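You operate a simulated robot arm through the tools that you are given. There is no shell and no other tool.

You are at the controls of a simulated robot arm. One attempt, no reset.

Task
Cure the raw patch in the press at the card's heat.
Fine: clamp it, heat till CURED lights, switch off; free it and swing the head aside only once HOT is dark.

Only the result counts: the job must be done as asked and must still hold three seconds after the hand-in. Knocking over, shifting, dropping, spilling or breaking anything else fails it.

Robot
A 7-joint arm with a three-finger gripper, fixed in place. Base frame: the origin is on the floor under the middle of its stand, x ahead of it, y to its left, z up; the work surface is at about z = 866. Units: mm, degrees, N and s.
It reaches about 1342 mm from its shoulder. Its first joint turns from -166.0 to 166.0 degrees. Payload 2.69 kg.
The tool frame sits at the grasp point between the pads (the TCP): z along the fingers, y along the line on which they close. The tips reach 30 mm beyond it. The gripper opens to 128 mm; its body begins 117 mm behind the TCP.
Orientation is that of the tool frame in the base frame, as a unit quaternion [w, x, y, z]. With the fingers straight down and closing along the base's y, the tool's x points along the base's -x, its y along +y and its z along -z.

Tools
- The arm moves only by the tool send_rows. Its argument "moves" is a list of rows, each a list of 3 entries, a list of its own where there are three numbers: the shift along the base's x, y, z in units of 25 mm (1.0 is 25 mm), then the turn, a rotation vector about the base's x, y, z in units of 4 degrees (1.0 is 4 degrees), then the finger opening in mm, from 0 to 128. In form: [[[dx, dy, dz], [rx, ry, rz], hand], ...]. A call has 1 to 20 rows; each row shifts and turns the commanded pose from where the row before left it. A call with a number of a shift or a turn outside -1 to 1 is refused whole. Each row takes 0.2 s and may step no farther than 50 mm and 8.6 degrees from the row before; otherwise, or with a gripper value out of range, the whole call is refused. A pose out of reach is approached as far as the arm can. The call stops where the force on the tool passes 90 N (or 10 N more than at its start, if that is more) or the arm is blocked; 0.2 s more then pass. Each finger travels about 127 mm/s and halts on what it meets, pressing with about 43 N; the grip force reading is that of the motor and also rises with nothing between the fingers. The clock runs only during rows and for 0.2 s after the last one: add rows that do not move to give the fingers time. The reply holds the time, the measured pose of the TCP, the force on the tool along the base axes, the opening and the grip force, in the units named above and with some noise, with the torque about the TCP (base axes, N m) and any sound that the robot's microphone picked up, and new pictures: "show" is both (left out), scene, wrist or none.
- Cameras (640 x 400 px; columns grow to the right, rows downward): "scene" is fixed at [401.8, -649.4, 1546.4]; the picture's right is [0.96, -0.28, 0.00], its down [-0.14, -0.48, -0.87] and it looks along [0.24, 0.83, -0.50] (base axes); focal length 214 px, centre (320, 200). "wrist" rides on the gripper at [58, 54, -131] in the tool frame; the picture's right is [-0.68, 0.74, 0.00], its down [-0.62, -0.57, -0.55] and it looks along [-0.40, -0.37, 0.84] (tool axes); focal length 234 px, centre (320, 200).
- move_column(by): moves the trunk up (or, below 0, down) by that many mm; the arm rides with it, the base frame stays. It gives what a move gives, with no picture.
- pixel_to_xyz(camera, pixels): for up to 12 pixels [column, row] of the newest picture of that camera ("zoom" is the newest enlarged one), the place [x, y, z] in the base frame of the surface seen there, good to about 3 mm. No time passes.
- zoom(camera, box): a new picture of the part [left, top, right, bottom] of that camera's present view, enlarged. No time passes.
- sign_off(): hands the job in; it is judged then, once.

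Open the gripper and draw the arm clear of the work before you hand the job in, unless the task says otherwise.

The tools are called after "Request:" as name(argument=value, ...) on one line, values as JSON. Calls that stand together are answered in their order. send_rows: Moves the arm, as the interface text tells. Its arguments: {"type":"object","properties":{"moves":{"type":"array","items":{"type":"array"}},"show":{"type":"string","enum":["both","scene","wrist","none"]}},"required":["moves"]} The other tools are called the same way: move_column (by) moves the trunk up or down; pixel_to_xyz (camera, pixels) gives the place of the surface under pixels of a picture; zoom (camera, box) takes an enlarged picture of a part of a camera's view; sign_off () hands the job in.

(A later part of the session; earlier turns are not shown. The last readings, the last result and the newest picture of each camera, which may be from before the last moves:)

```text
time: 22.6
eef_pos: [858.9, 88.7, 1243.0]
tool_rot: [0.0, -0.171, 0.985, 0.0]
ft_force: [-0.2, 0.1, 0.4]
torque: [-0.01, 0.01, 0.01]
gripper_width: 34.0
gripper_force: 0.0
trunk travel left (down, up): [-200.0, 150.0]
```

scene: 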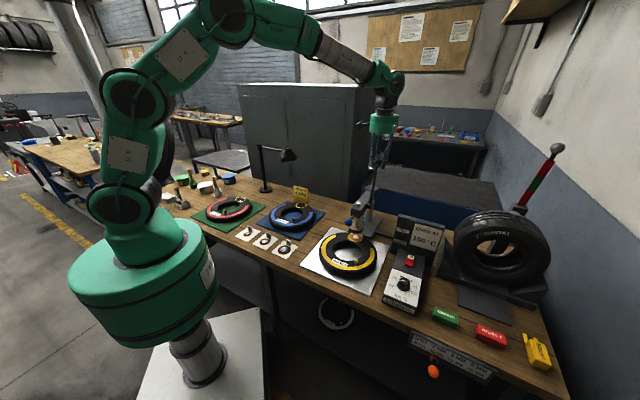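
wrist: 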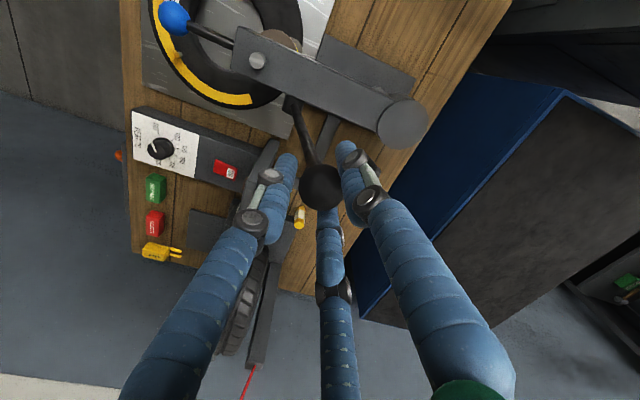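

Ball caged at 34 mm with no force. I now pull the lever outward along its arc (direction (-0.707,-0.707)), three steps first, checking force and foot.

Request:
send_rows(moves=[[[-0.549, -0.549, 0.108], [0, 0, 0], 34], [[-0.554, -0.554, 0.028], [0, 0, 0], 34], [[-0.552, -0.552, -0.056], [0, 0, 0], 34]], show="wrist")

Request:
zoom(camera="scene", box=[310, 140, 410, 250])

```text
time: 23.4
eef_pos: [816.3, 46.6, 1245.6]
tool_rot: [0.0, -0.169, 0.986, 0.0]
ft_force: [0.7, -0.4, 4.8]
torque: [0.29, -0.17, -0.09]
gripper_width: 35.5
gripper_force: 37.4
trunk travel left (down, up): [-200.0, 150.0]
```

wrist: 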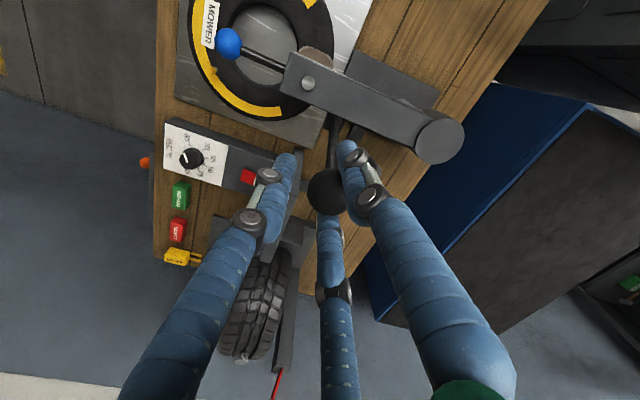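

```text
3.64 times, centred on (360, 195) of scene
```

zoom: 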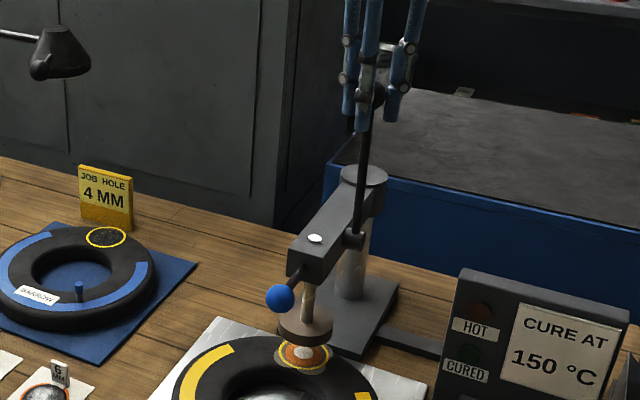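

The foot lowers as the lever moves outward (rod top now flush with the arm). Continuing three more steps.

Request:
send_rows(moves=[[[-0.546, -0.546, -0.136], [0, 0, 0], 35], [[-0.532, -0.532, -0.216], [0, 0, 0], 35], [[-0.512, -0.512, -0.292], [0, 0, 0], 35]], show="wrist")

Request:
zoom(camera="scene", box=[310, 140, 410, 250])

```text
time: 24.2
eef_pos: [775.7, 8.4, 1226.7]
tool_rot: [-0.002, -0.17, 0.985, -0.001]
ft_force: [0.8, 0.0, -0.1]
torque: [0.0, -0.02, 0.0]
gripper_width: 35.8
gripper_force: 0.8
trunk travel left (down, up): [-200.0, 150.0]
```

wrist: 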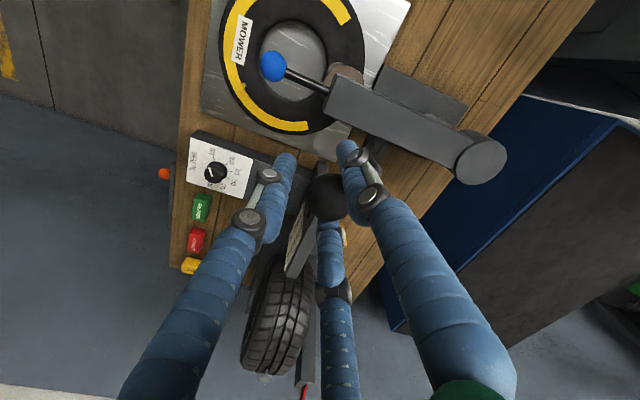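

```text
3.64 times, centred on (360, 195) of scene
```

zoom: 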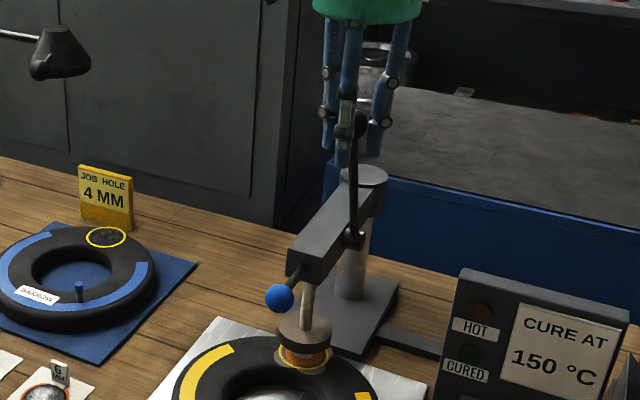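

Foot is lower again and force stays near zero. Continuing three more steps.

Request:
send_rows(moves=[[[-0.489, -0.489, -0.368], [0, 0, 0], 36], [[-0.458, -0.458, -0.44], [0, 0, 0], 36], [[-0.424, -0.424, -0.5], [0, 0, 0], 36]], show="wrist")

Request:
zoom(camera="scene", box=[310, 140, 410, 250])

```text
time: 25.0
eef_pos: [743.0, -26.1, 1196.5]
tool_rot: [0.0, -0.17, 0.985, 0.0]
ft_force: [1.3, -0.4, 1.8]
torque: [0.54, -0.33, -0.13]
gripper_width: 37.0
gripper_force: 27.1
trunk travel left (down, up): [-200.0, 150.0]
```

wrist: 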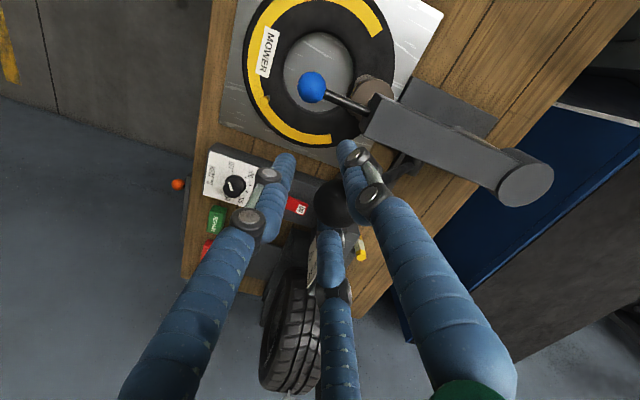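

```text
3.64 times, centred on (360, 195) of scene
```

zoom: 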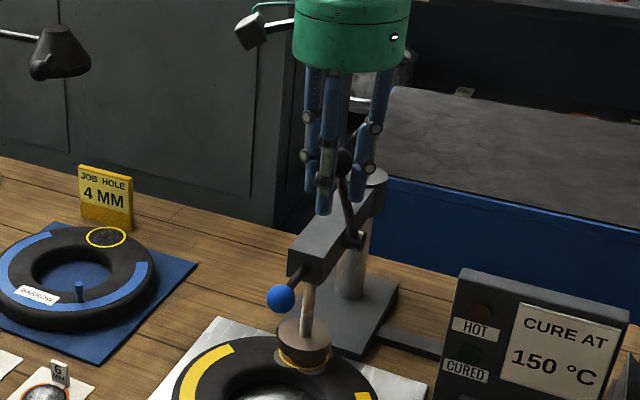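

The ball has shifted toward the gap between the two rear fingers (wrist (333,203)), so the cage is too loose. I locate the ball precisely before re-gripping.

Request:
zoom(camera="wrist", box=[270, 140, 400, 240])

Request:
pixel_to_xyz(camera="wrist", pixels=[[333, 195], [325, 190], [330, 205], [320, 200], [338, 210]])

Request:
zoom(camera="scene", box=[340, 150, 400, 250])

```text
4.00 times, centred on (335, 190) of wrist
```

zoom: 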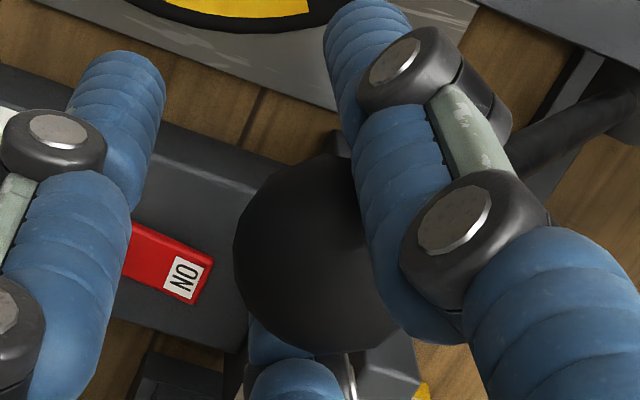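

```text
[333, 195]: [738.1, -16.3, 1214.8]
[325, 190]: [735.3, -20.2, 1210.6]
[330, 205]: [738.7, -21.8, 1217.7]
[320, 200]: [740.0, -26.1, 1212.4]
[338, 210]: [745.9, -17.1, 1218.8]
```

```text
4.00 times, centred on (370, 200) of scene
```

zoom: 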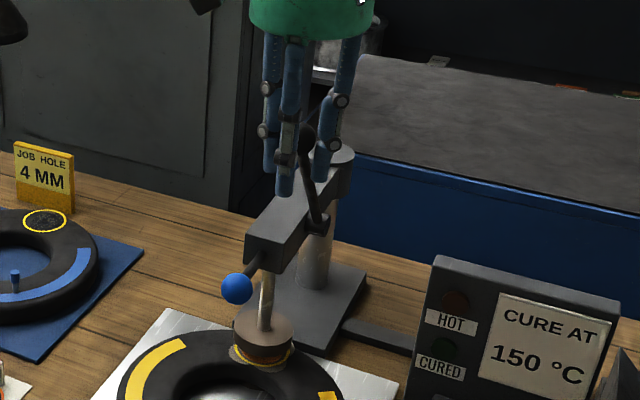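

Ball centre is at about (747.6,-20.5,1205), i.e. 7 mm behind and 8 mm above the TCP. I recentre on it and close firmly.

Request:
send_rows(moves=[[[0.184, 0.224, 0.32], [0, 0, 0], 38], [[0, 0, 0], [0, 0, 0], 32], [[0, 0, 0], [0, 0, 0], 28], [[0, 0, 0], [0, 0, 0], 28]], show="wrist")

```text
time: 26.0
eef_pos: [748.1, -20.5, 1205.2]
tool_rot: [0.0, -0.17, 0.985, 0.0]
ft_force: [1.5, 2.5, -2.7]
torque: [0.07, 0.04, 0.04]
gripper_width: 32.9
gripper_force: 44.9
trunk travel left (down, up): [-200.0, 150.0]
```

wrist: 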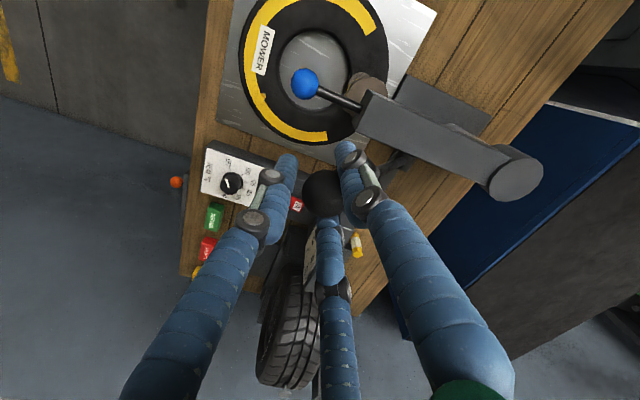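

Gripped at 32.9 mm with small force. I continue the arc two more 6° steps.

Request:
send_rows(moves=[[[-0.4186, -0.4186, -0.544], [0, 0, 0], 28], [[-0.376, -0.376, -0.6], [0, 0, 0], 28]], show="wrist")

Request:
zoom(camera="scene", box=[335, 180, 385, 250])

```text
time: 26.6
eef_pos: [729.9, -40.5, 1176.5]
tool_rot: [-0.001, -0.17, 0.985, 0.001]
ft_force: [2.9, 5.2, 0.7]
torque: [0.92, -0.16, -0.05]
gripper_width: 30.1
gripper_force: 45.2
trunk travel left (down, up): [-200.0, 150.0]
```

wrist: 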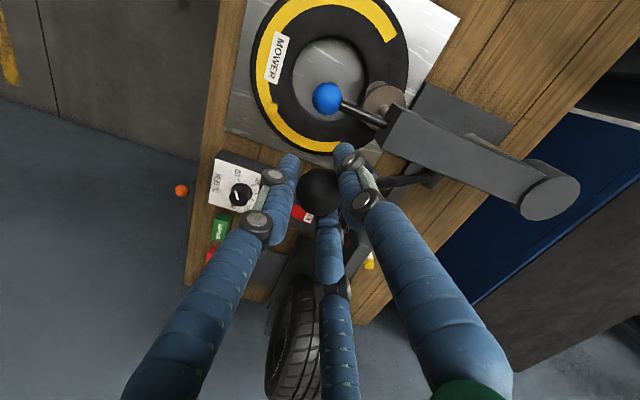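

```text
5.71 times, centred on (360, 215) of scene
```

zoom: 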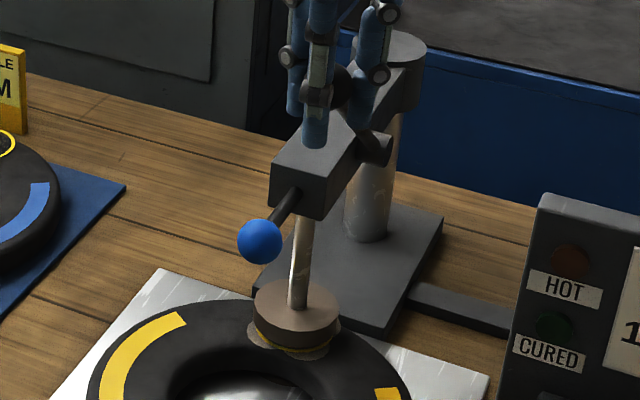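

The foot is nearly on the patch, well centred in the ring. One more 6° step at a time, watching force.

Request:
send_rows(moves=[[[-0.165, -0.165, -0.326], [0, 0, 0], 28], [[-0.165, -0.165, -0.326], [0, 0, 0], 28]], show="wrist")

Request:
zoom(camera="scene", box=[335, 215, 375, 245])

```text
time: 27.2
eef_pos: [720.5, -49.0, 1158.5]
tool_rot: [-0.001, -0.171, 0.985, 0.0]
ft_force: [2.6, 3.2, 0.5]
torque: [0.45, -0.3, -0.1]
gripper_width: 30.4
gripper_force: 45.1
trunk travel left (down, up): [-200.0, 150.0]
```

wrist: 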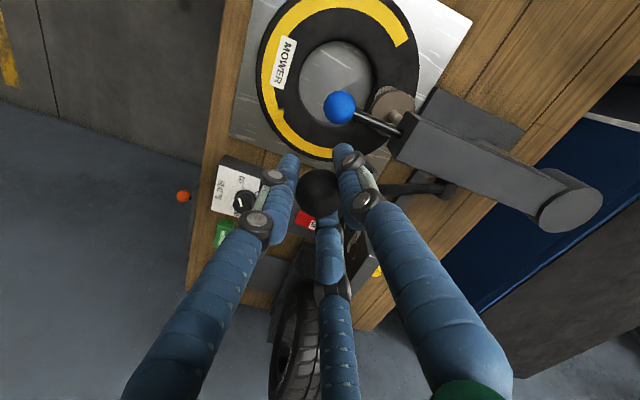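

```text
13.33 times, centred on (355, 230) of scene
```

zoom: 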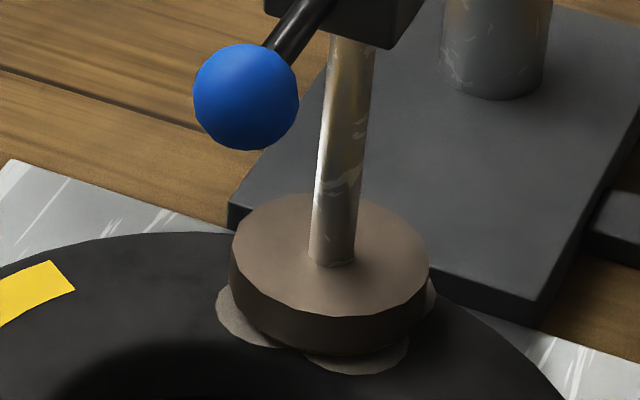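

The foot now covers the ring and is almost touching. I continue in half steps watching for the contact force.

Request:
send_rows(moves=[[[-0.139, -0.139, -0.35], [0, 0, 0], 28], [[-0.139, -0.139, -0.35], [0, 0, 0], 28]], show="wrist")

Request:
zoom(camera="scene", box=[335, 215, 375, 245])

```text
time: 27.8
eef_pos: [713.4, -54.5, 1141.1]
tool_rot: [0.0, -0.171, 0.985, 0.0]
ft_force: [5.3, 5.0, -2.1]
torque: [0.39, -0.32, -0.02]
gripper_width: 30.7
gripper_force: 44.8
trunk travel left (down, up): [-200.0, 150.0]
```

wrist: 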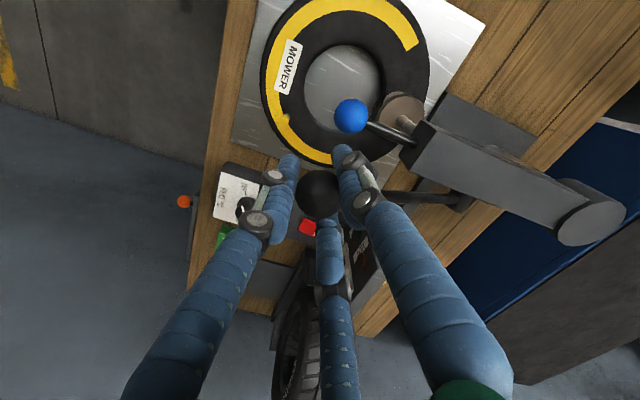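

```text
13.33 times, centred on (355, 230) of scene
```

zoom: 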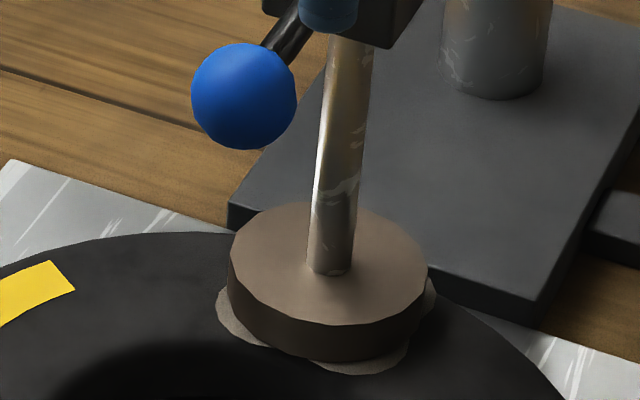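

The foot seems to be at the patch surface, though force is still small. I continue in small steps until the lever meets a stop or the force rises.

Request:
send_rows(moves=[[[-0.115, -0.115, -0.368], [0, 0, 0], 28], [[-0.115, -0.115, -0.368], [0, 0, 0], 28]], show="wrist")

Request:
zoom(camera="scene", box=[335, 195, 385, 245])

```text
time: 28.4
eef_pos: [709.9, -59.1, 1121.2]
tool_rot: [0.001, -0.17, 0.985, 0.0]
ft_force: [33.6, 41.0, 0.7]
torque: [-0.37, 0.36, -0.16]
gripper_width: 31.7
gripper_force: 45.4
trunk travel left (down, up): [-200.0, 150.0]
```

wrist: 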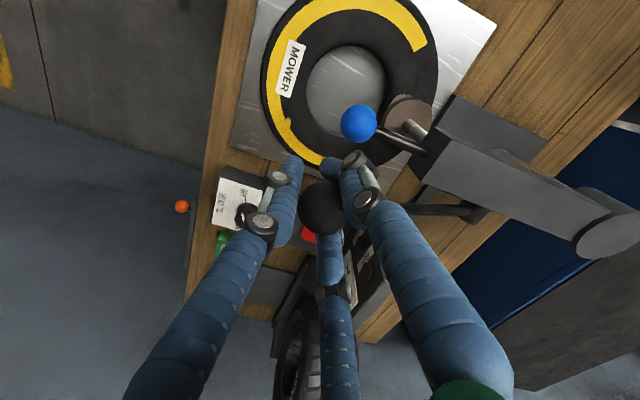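

```text
8.00 times, centred on (360, 220) of scene
```

zoom: 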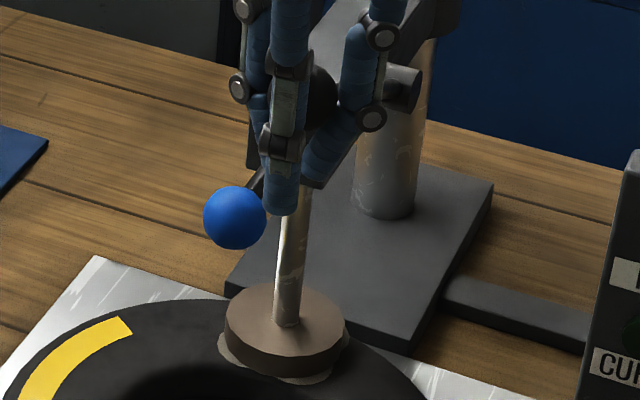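

Force of ~50 N is mostly along the rod (my arc radius is slightly too large), with ~18 N resisting: the clamp is starting to bite. I go on mostly straight down with a small inward correction.

Request:
send_rows(moves=[[[0.05, 0.05, -0.4], [0, 0, 0], 28], [[0, 0, -0.4], [0, 0, 0], 28]], show="wrist")

Request:
zoom(camera="scene", box=[335, 195, 385, 245])

```text
time: 29.0
eef_pos: [702.1, -60.7, 1100.6]
tool_rot: [-0.003, -0.17, 0.985, 0.001]
ft_force: [1.4, 1.2, -5.0]
torque: [-0.28, 0.17, -0.01]
gripper_width: 34.7
gripper_force: 9.0
trunk travel left (down, up): [-200.0, 150.0]
```

wrist: 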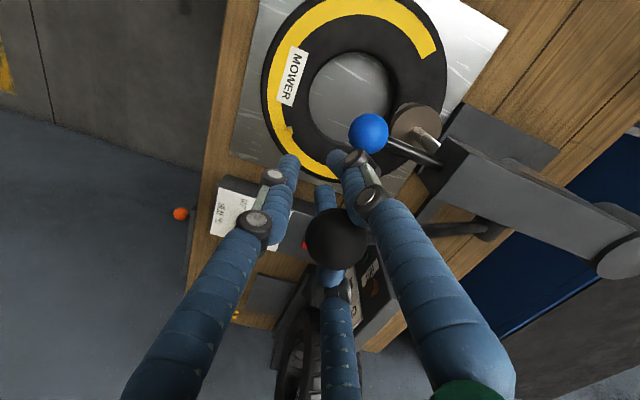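

```text
8.00 times, centred on (360, 220) of scene
```

zoom: 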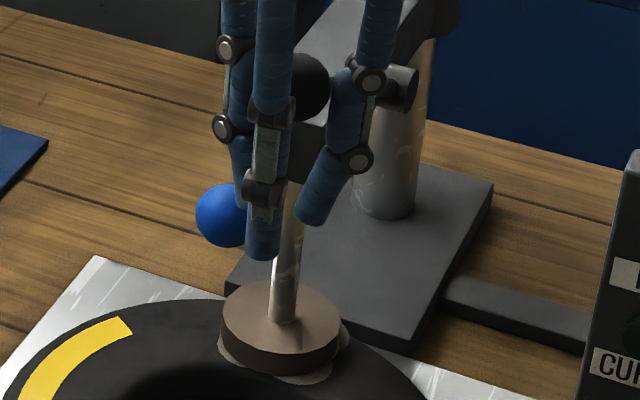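

The ball slipped upward in the grip (wrist (335,238)), and a finger nudged the blue handle slightly (8x zoom: handle from (235,217) to (225,215)). I back off: open slightly, shift away from the handle and rise clear to inspect.

Request:
send_rows(moves=[[[0.05, -0.13, 0], [0, 0, 0], 40], [[0, 0, 0], [0, 0, 0], 42], [[0, 0, 0.4], [0, 0, 0], 42], [[0, 0, 0.8], [0, 0, 0], 46], [[0, 0, 1], [0, 0, 0], 50], [[0, 0, 1], [0, 0, 0], 60], [[0, 0, 1], [0, 0, 0], 60], [[0, 0, 1], [0, 0, 0], 60]], show="both")

Request:
zoom(camera="scene", box=[335, 195, 385, 245])

Request:
zoom(camera="scene", box=[335, 215, 375, 245])

```text
time: 30.8
eef_pos: [709.3, -65.9, 1231.4]
tool_rot: [0.0, -0.17, 0.985, 0.0]
ft_force: [0.5, 1.3, -0.1]
torque: [-0.02, 0.04, 0.0]
gripper_width: 60.1
gripper_force: 0.0
trunk travel left (down, up): [-200.0, 150.0]
```

scene: 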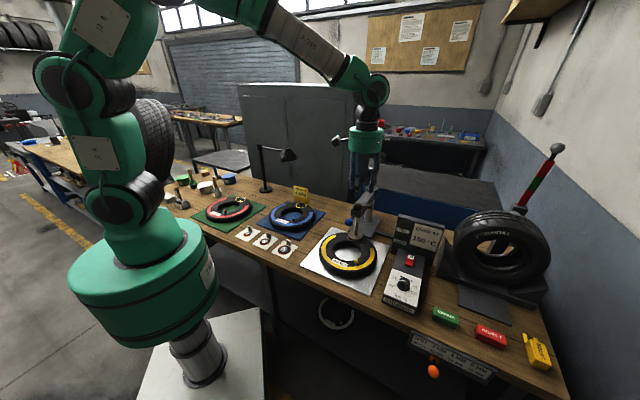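
wrist: 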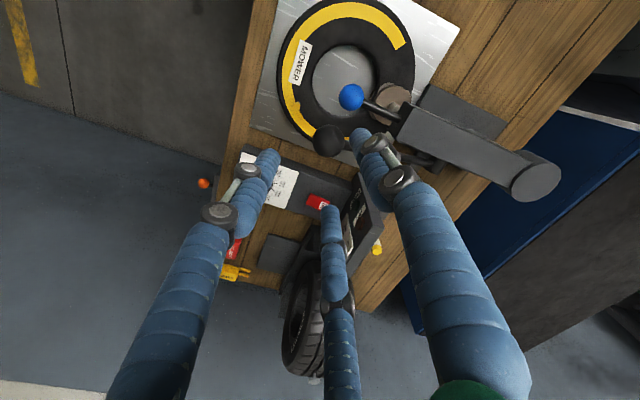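

```text
8.00 times, centred on (360, 220) of scene
```

zoom: 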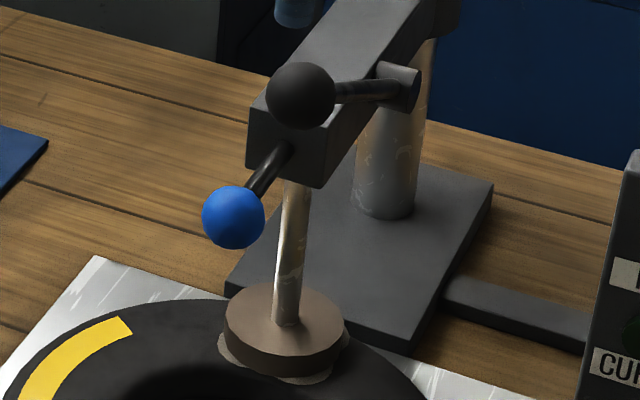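

```text
13.33 times, centred on (355, 230) of scene
```

zoom: 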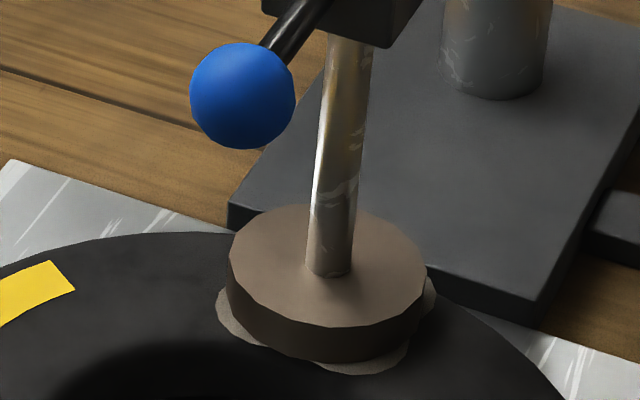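

The head sprang back to its aligned position (blue ball at (242,96), foot rod base (330,273)), and the lever looks nearly horizontal. I measure the lever ball and look at the press from several angles.

Request:
zoom(camera="wrist", box=[290, 70, 450, 190])

Request:
pixel_to_xyz(camera="scene", pixels=[[357.5, 206.8], [356, 206.8], [359, 206.8], [368, 206.5], [372, 206.3], [349.3, 222], [356, 232], [352, 239], [364, 240]])

Request:
pixel_to_xyz(camera="wrist", pixels=[[328, 140], [322, 140], [328, 148], [351, 96], [385, 90], [420, 160]])

```text
3.33 times, centred on (370, 130) of wrist
```

zoom: 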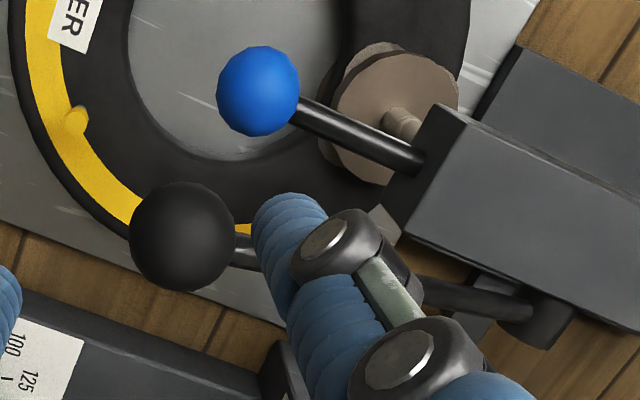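

```text
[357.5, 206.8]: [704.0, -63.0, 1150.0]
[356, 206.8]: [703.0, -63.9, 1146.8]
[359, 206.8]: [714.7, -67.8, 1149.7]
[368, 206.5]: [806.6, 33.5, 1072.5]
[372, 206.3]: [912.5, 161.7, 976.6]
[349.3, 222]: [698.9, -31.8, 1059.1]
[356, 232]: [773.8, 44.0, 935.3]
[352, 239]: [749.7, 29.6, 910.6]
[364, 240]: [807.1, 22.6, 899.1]
```

```text
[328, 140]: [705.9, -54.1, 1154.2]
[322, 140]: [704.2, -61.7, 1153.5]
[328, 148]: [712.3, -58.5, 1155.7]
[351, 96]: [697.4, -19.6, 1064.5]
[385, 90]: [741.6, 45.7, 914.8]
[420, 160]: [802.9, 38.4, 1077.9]
```

The lever ball is at about (710,-53,1141), i.e. the lever stands at ~64° with the foot on the patch. I'll press it down firmly from above with the fingers nearly closed, as a three-point cup on the ball; first position above it.

Request:
send_rows(moves=[[[0.02, 0.26, 0], [0, 0, 0], 40], [[0.02, 0.26, 0], [0, 0, 0], 18], [[0, 0, 0], [0, 0, 0], 18], [[0, 0, -0.6], [0, 0, 0], 18], [[0, 0, -0.6], [0, 0, 0], 18]], show="both")

Request:
zoom(camera="scene", box=[325, 160, 395, 245])

```text
time: 32.0
eef_pos: [710.7, -50.6, 1203.5]
tool_rot: [0.0, -0.17, 0.985, 0.0]
ft_force: [-0.3, 0.1, -0.8]
torque: [0.01, -0.02, -0.02]
gripper_width: 18.1
gripper_force: 0.1
trunk travel left (down, up): [-200.0, 150.0]
```

scene: 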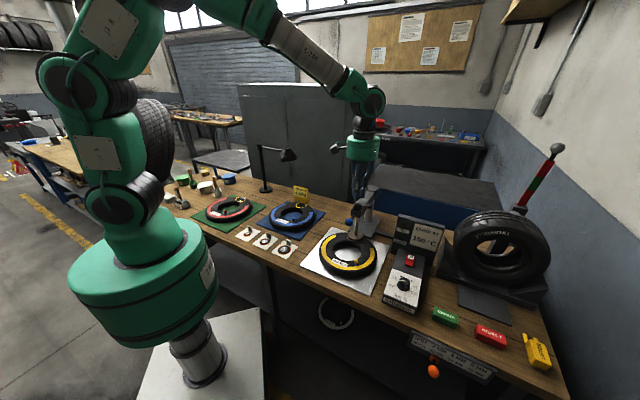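
wrist: 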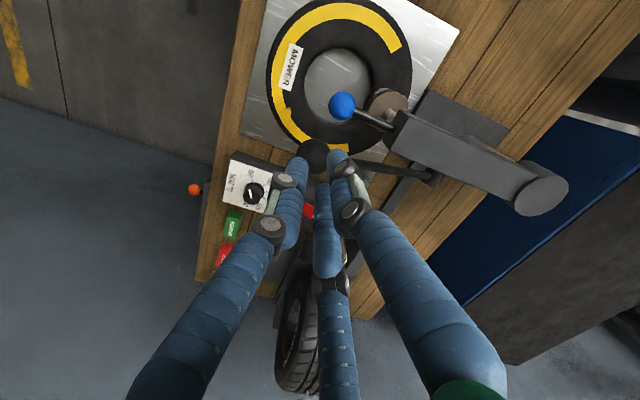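

```text
4.71 times, centred on (360, 202) of scene
```

zoom: 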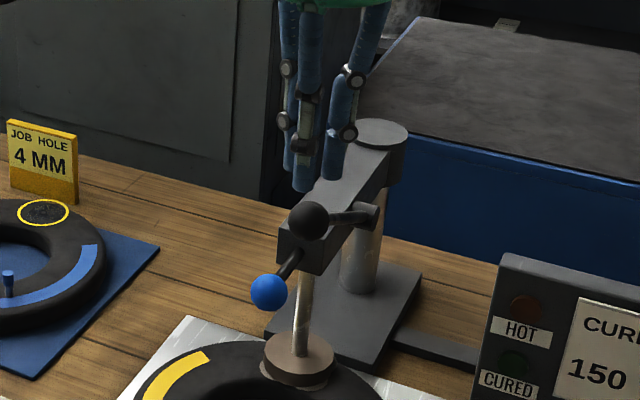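

The ball sits at wrist (314,155), about 4 mm off the axis; I correct and descend gently to contact.

Request:
send_rows(moves=[[[-0.07, -0.16, -0.16], [0, 0, 0], 18], [[0, 0, -0.16], [0, 0, 0], 18], [[0, 0, -0.16], [0, 0, 0], 18], [[0, 0, -0.16], [0, 0, 0], 18], [[0, 0, -0.16], [0, 0, 0], 18]], show="wrist")

Request:
zoom(camera="scene", box=[335, 190, 385, 240])

```text
time: 33.2
eef_pos: [707.6, -54.7, 1183.4]
tool_rot: [0.0, -0.169, 0.986, 0.0]
ft_force: [1.2, -0.2, 5.2]
torque: [-0.08, -0.06, -0.08]
gripper_width: 17.9
gripper_force: 0.0
trunk travel left (down, up): [-200.0, 150.0]
```

wrist: 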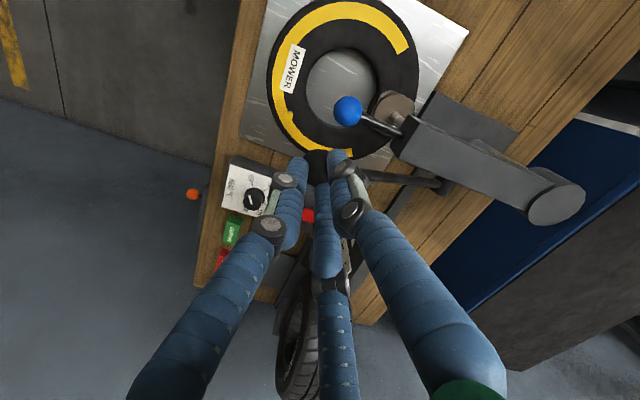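

```text
8.00 times, centred on (360, 215) of scene
```

zoom: 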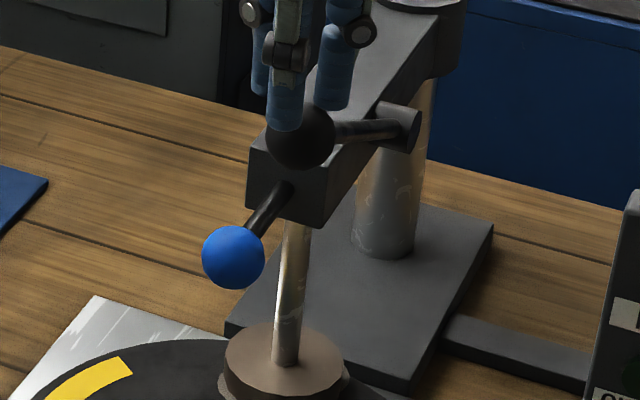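

Contact has just begun (5 N). I press on downward along the tangent in small steps.

Request:
send_rows(moves=[[[-0.03, -0.03, -0.12], [0, 0, 0], 18], [[-0.03, -0.03, -0.12], [0, 0, 0], 18], [[-0.03, -0.03, -0.12], [0, 0, 0], 18]], show="wrist")

Request:
zoom(camera="scene", box=[335, 190, 385, 240])

```text
time: 34.0
eef_pos: [706.6, -54.6, 1180.1]
tool_rot: [0.004, -0.171, 0.985, -0.002]
ft_force: [1.7, 2.4, 71.3]
torque: [-0.8, 0.4, 0.04]
gripper_width: 15.7
gripper_force: 21.9
trunk travel left (down, up): [-200.0, 150.0]
```

wrist: 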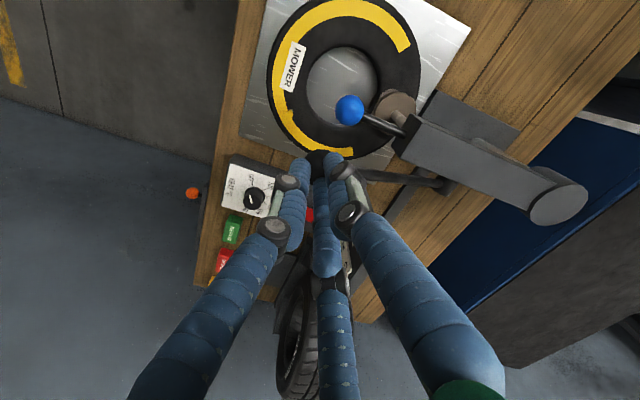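

```text
8.00 times, centred on (360, 215) of scene
```

zoom: 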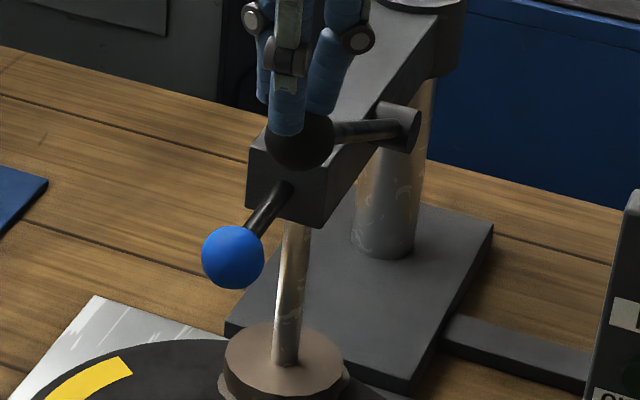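

71 N produced no further lever motion, so the foot is firmly pressed on the patch. I release the pressure, rise, and check the lever stays.

Request:
send_rows(moves=[[[0, 0, 0.3], [0, 0, 0], 18], [[0, 0, 0.8], [0, 0, 0], 18], [[0, 0, 1], [0, 0, 0], 30], [[0, 0, 1], [0, 0, 0], 50], [[0.2, -0.5, 0.5], [0, 0, 0], 70], [[0.5, -0.9, 0], [0, 0, 0], 70], [[0.5, -0.9, 0], [0, 0, 0], 70], [[0.6, -0.9, 0], [0, 0, 0], 70], [[0.6, -0.9, 0], [0, 0, 0], 70], [[0.6, -0.9, -0.3], [0, 0, 0], 70], [[0.6, -0.9, -0.5], [0, 0, 0], 70], [[0.6, -0.9, -0.5], [0, 0, 0], 70], [[0.5, -0.7, -0.8], [0, 0, 0], 70], [[0, 0, -0.8], [0, 0, 0], 70]], show="both")

Request:
zoom(camera="scene", box=[335, 190, 385, 240])

Request:
zoom(camera="wrist", box=[220, 60, 420, 180])

```text
time: 37.0
eef_pos: [822.3, -245.3, 1191.7]
tool_rot: [0.0, -0.171, 0.985, 0.0]
ft_force: [0.0, 0.3, 0.0]
torque: [0.0, -0.02, -0.03]
gripper_width: 70.2
gripper_force: 0.1
trunk travel left (down, up): [-200.0, 150.0]
```

scene: 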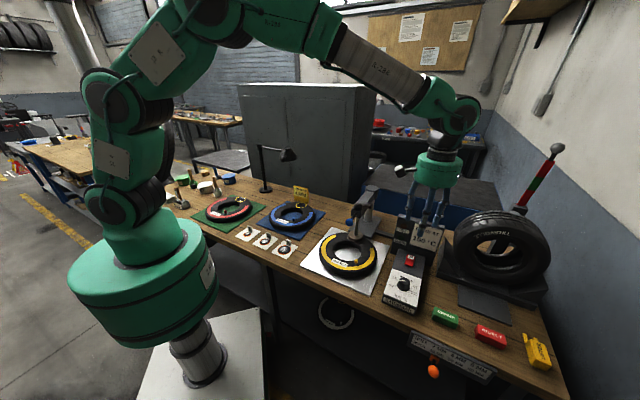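
wrist: 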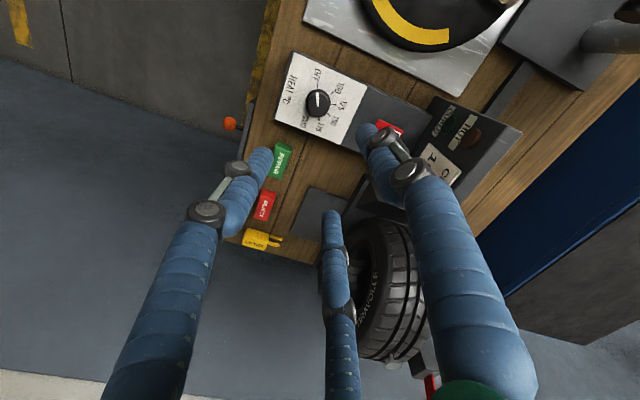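

```text
8.00 times, centred on (360, 215) of scene
```

zoom: 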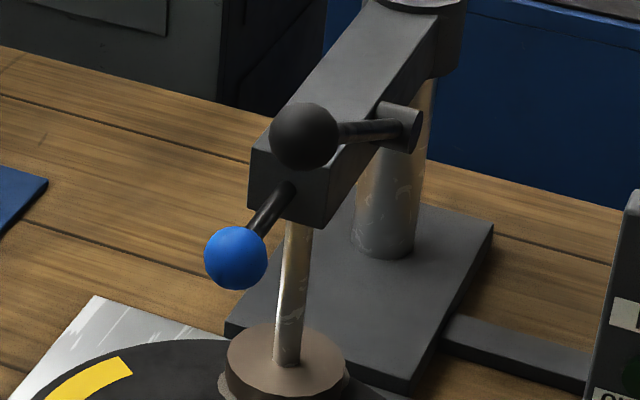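

```text
3.20 times, centred on (320, 120) of wrist
```

zoom: 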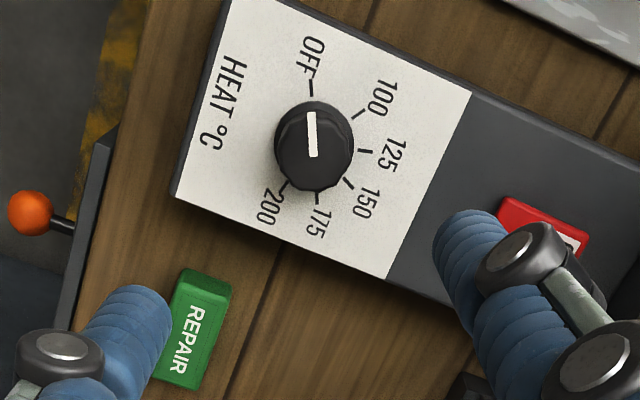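

The lever stays down. From the wrist view the ticks fit a circle centred at about (818,-247) with OFF→150 = 140° clockwise (ticks 60°+40°+40°). I turn the gripper +52° beforehand and descend to just above the knob.

Request:
send_rows(moves=[[[-0.013, -0.005, -0.6], [0, 0, 1], 70], [[-0.013, -0.005, -0.6], [0, 0, 1], 70], [[-0.013, -0.005, -0.6], [0, 0, 1], 70], [[-0.013, -0.005, -0.6], [0, 0, 1], 70], [[-0.013, -0.005, -0.6], [0, 0, 1], 70], [[-0.013, -0.005, -0.6], [0, 0, 1], 70], [[-0.013, -0.005, -0.6], [0, 0, 1], 70], [[-0.013, -0.005, -0.6], [0, 0, 1], 70], [[-0.013, -0.005, -0.6], [0, 0, 1], 70], [[-0.013, -0.005, -0.6], [0, 0, 1], 70], [[-0.013, -0.005, -0.6], [0, 0, 1], 70], [[-0.013, -0.005, -0.6], [0, 0, 1], 70], [[-0.013, -0.005, -0.6], [0, 0, 1], 70]], show="both")

Request:
zoom(camera="wrist", box=[220, 80, 420, 220])

```text
time: 39.8
eef_pos: [821.8, -245.2, 995.8]
tool_rot: [-0.001, -0.585, 0.811, 0.0]
ft_force: [-0.1, 0.7, -0.1]
torque: [0.01, 0.02, 0.03]
gripper_width: 70.1
gripper_force: 0.1
trunk travel left (down, up): [-200.0, 150.0]
```

scene: 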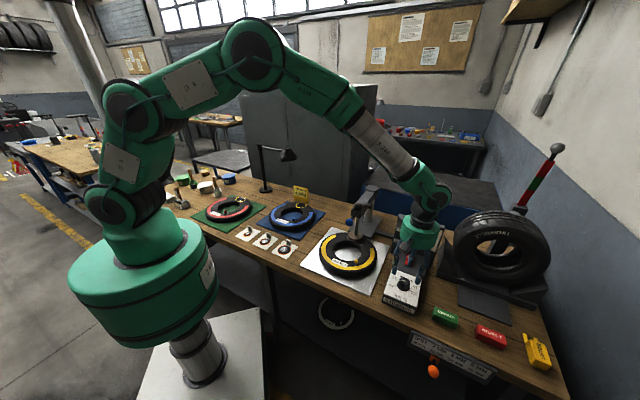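
wrist: 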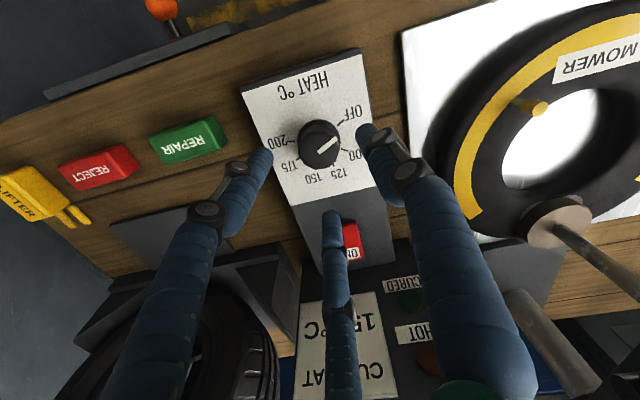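

```text
2.86 times, centred on (320, 150) of wrist
```

zoom: 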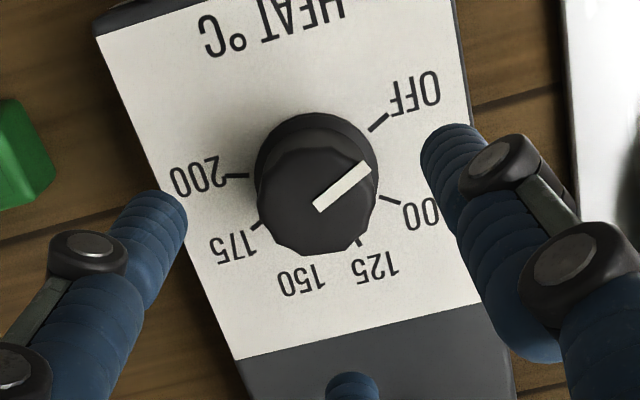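

I centre on the knob (correction about (-2.8,-1.8) mm) and descend so that the tips stay ~8 mm above the panel, then close on the knob.

Request:
send_rows(moves=[[[-0.11, -0.07, -0.5], [0, 0, 0], 70], [[0, 0, -0.5], [0, 0, 0], 70], [[0, 0, -0.5], [0, 0, 0], 70], [[0, 0, -0.4], [0, 0, 0], 70], [[0, 0, -0.1], [0, 0, 0], 60], [[0, 0, 0], [0, 0, 0], 50], [[0, 0, 0], [0, 0, 0], 42], [[0, 0, 0], [0, 0, 0], 36], [[0, 0, 0], [0, 0, 0], 36]], show="both")

Request:
zoom(camera="wrist", box=[220, 120, 420, 260])

```text
time: 41.8
eef_pos: [816.3, -246.3, 945.6]
tool_rot: [0.0, -0.585, 0.811, 0.0]
ft_force: [4.1, 6.1, -1.3]
torque: [0.13, -0.13, 0.08]
gripper_width: 41.1
gripper_force: 3.4
trunk travel left (down, up): [-200.0, 150.0]
```

scene: 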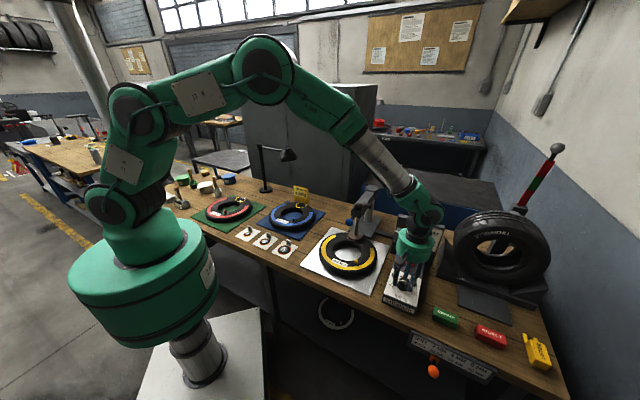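
wrist: 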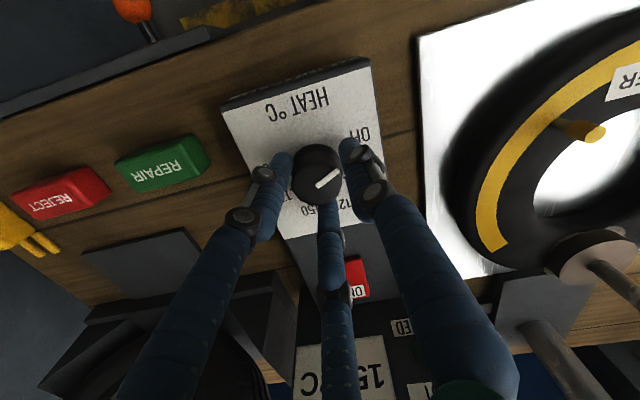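

```text
2.86 times, centred on (320, 190) of wrist
```

zoom: 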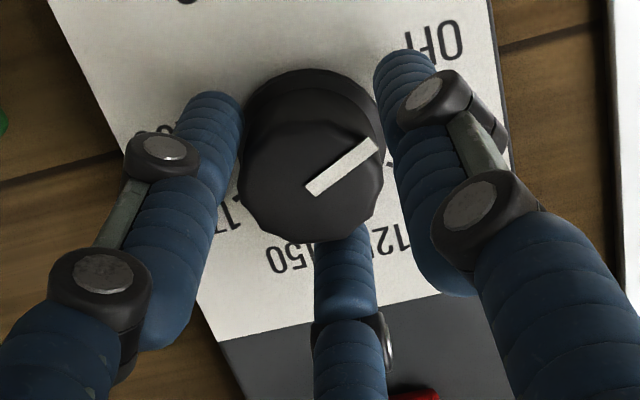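

Width is 41 mm with only 3 N so far; I close a bit more to grip firmly.

Request:
send_rows(moves=[[[0, 0, 0], [0, 0, 0], 34], [[0, 0, 0], [0, 0, 0], 32], [[0, 0, 0], [0, 0, 0], 32]], show="wrist")

Request:
zoom(camera="wrist", box=[220, 120, 420, 260])

```text
time: 42.6
eef_pos: [815.1, -247.2, 947.3]
tool_rot: [0.001, -0.585, 0.811, 0.0]
ft_force: [7.4, 8.7, -1.5]
torque: [0.24, -0.22, 0.01]
gripper_width: 40.1
gripper_force: 6.3
trunk travel left (down, up): [-200.0, 150.0]
```

wrist: 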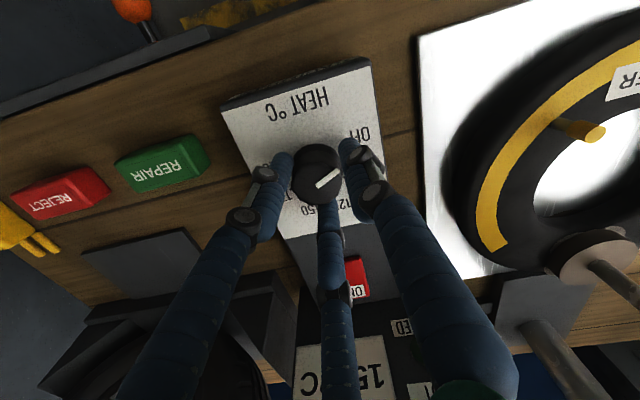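

```text
2.86 times, centred on (320, 190) of wrist
```

zoom: 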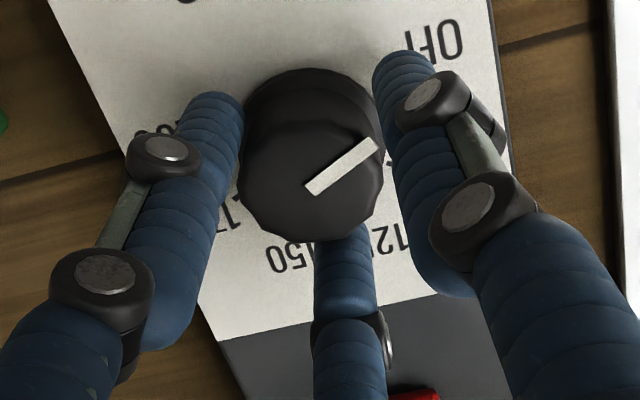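

The knob touches two fingers and leaves a gap at the third; the reaction pushes the tool toward +x+y. I shift the tool (+2.5,+1) mm while gripping so it centres.

Request:
send_rows(moves=[[[0.1, 0.05, 0], [0, 0, 0], 44], [[0.02, 0, 0], [0, 0, 0], 40], [[0, 0, 0], [0, 0, 0], 34], [[0, 0, 0], [0, 0, 0], 30], [[0, 0, 0], [0, 0, 0], 30]], show="wrist")

Request:
zoom(camera="wrist", box=[220, 120, 420, 260])

```text
time: 43.8
eef_pos: [817.9, -246.4, 945.4]
tool_rot: [0.001, -0.585, 0.811, 0.0]
ft_force: [-2.6, -12.9, 0.4]
torque: [-0.35, 0.07, -0.15]
gripper_width: 37.7
gripper_force: 6.0
trunk travel left (down, up): [-200.0, 150.0]
```

wrist: 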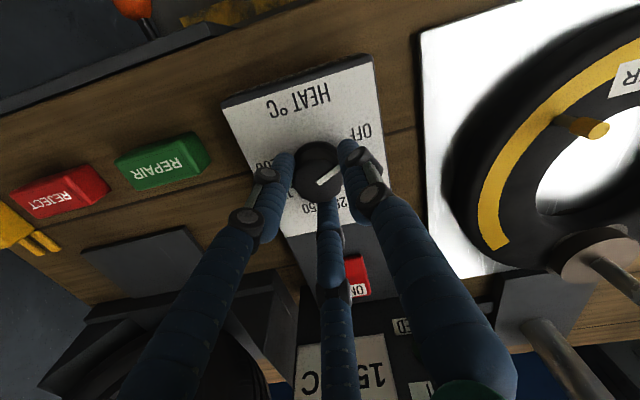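

```text
2.86 times, centred on (320, 190) of wrist
```

zoom: 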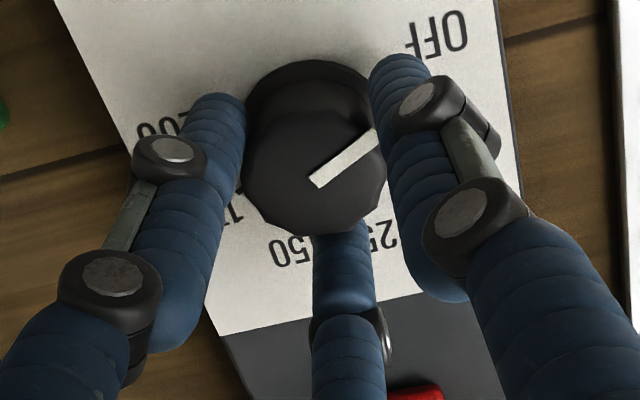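

Now the reaction is along -y (left finger pressing). I shift 1.8 mm toward -y and hold to settle.

Request:
send_rows(moves=[[[0, -0.07, 0], [0, 0, 0], 30], [[0, 0, 0], [0, 0, 0], 28], [[0, 0, 0], [0, 0, 0], 28]], show="wrist")

Request:
zoom(camera="wrist", box=[220, 120, 420, 260])

```text
time: 44.6
eef_pos: [819.7, -246.7, 947.2]
tool_rot: [-0.001, -0.585, 0.811, 0.0]
ft_force: [-0.2, -4.8, 0.3]
torque: [-0.12, 0.04, 0.02]
gripper_width: 35.6
gripper_force: 44.8
trunk travel left (down, up): [-200.0, 150.0]
```

wrist: 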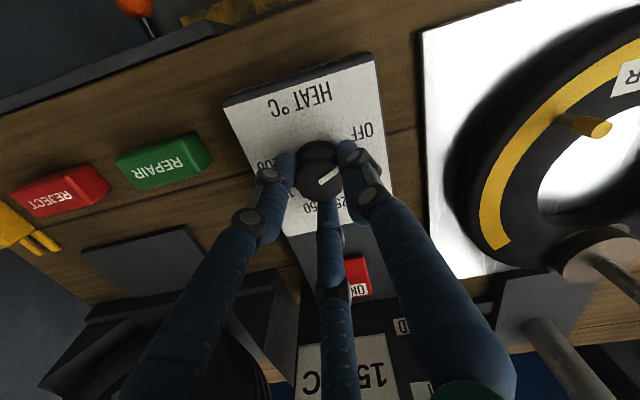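

```text
2.86 times, centred on (320, 190) of wrist
```

zoom: 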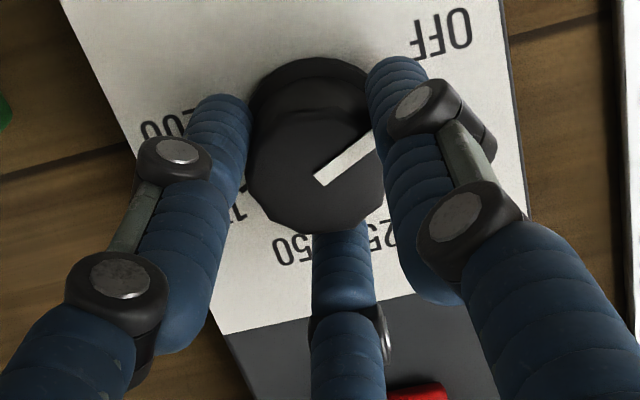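

All three fingers grip now (35.6 mm, 45 N). I turn the knob clockwise 40° first and check that the pointer follows.

Request:
send_rows(moves=[[[0, 0, 0], [0, 0, -1], 28], [[0, 0, 0], [0, 0, -1], 28], [[0, 0, 0], [0, 0, -1], 28], [[0, 0, 0], [0, 0, -1], 28], [[0, 0, 0], [0, 0, -1], 28], [[0, 0, 0], [0, 0, -1], 28], [[0, 0, 0], [0, 0, -1], 28], [[0, 0, 0], [0, 0, -1], 28], [[0, 0, 0], [0, 0, -1], 28], [[0, 0, 0], [0, 0, -1], 28]], show="both")

Request:
zoom(camera="wrist", box=[220, 120, 420, 260])

```text
time: 46.8
eef_pos: [821.0, -246.5, 947.0]
tool_rot: [-0.001, -0.271, 0.963, 0.0]
ft_force: [5.4, 6.7, 7.1]
torque: [0.15, 0.0, 0.0]
gripper_width: 35.7
gripper_force: 45.2
trunk travel left (down, up): [-200.0, 150.0]
```

scene: 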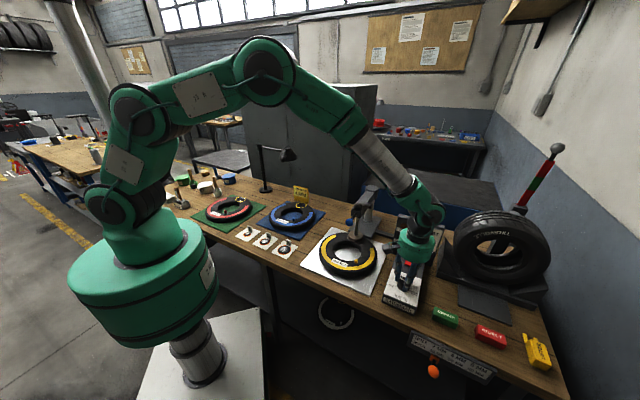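
wrist: 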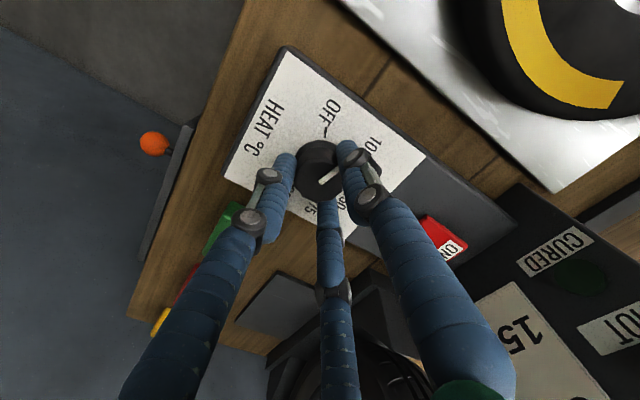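

```text
2.86 times, centred on (320, 190) of wrist
```

zoom: 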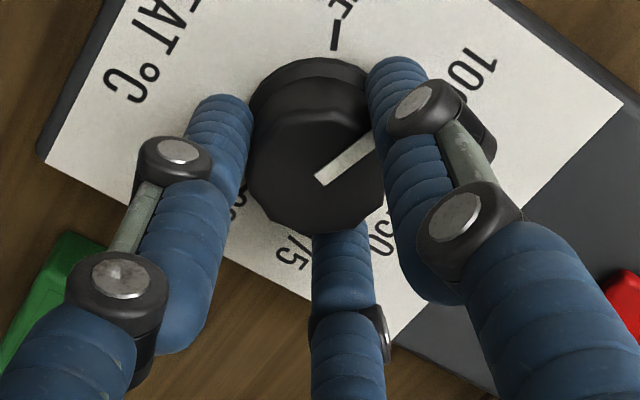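

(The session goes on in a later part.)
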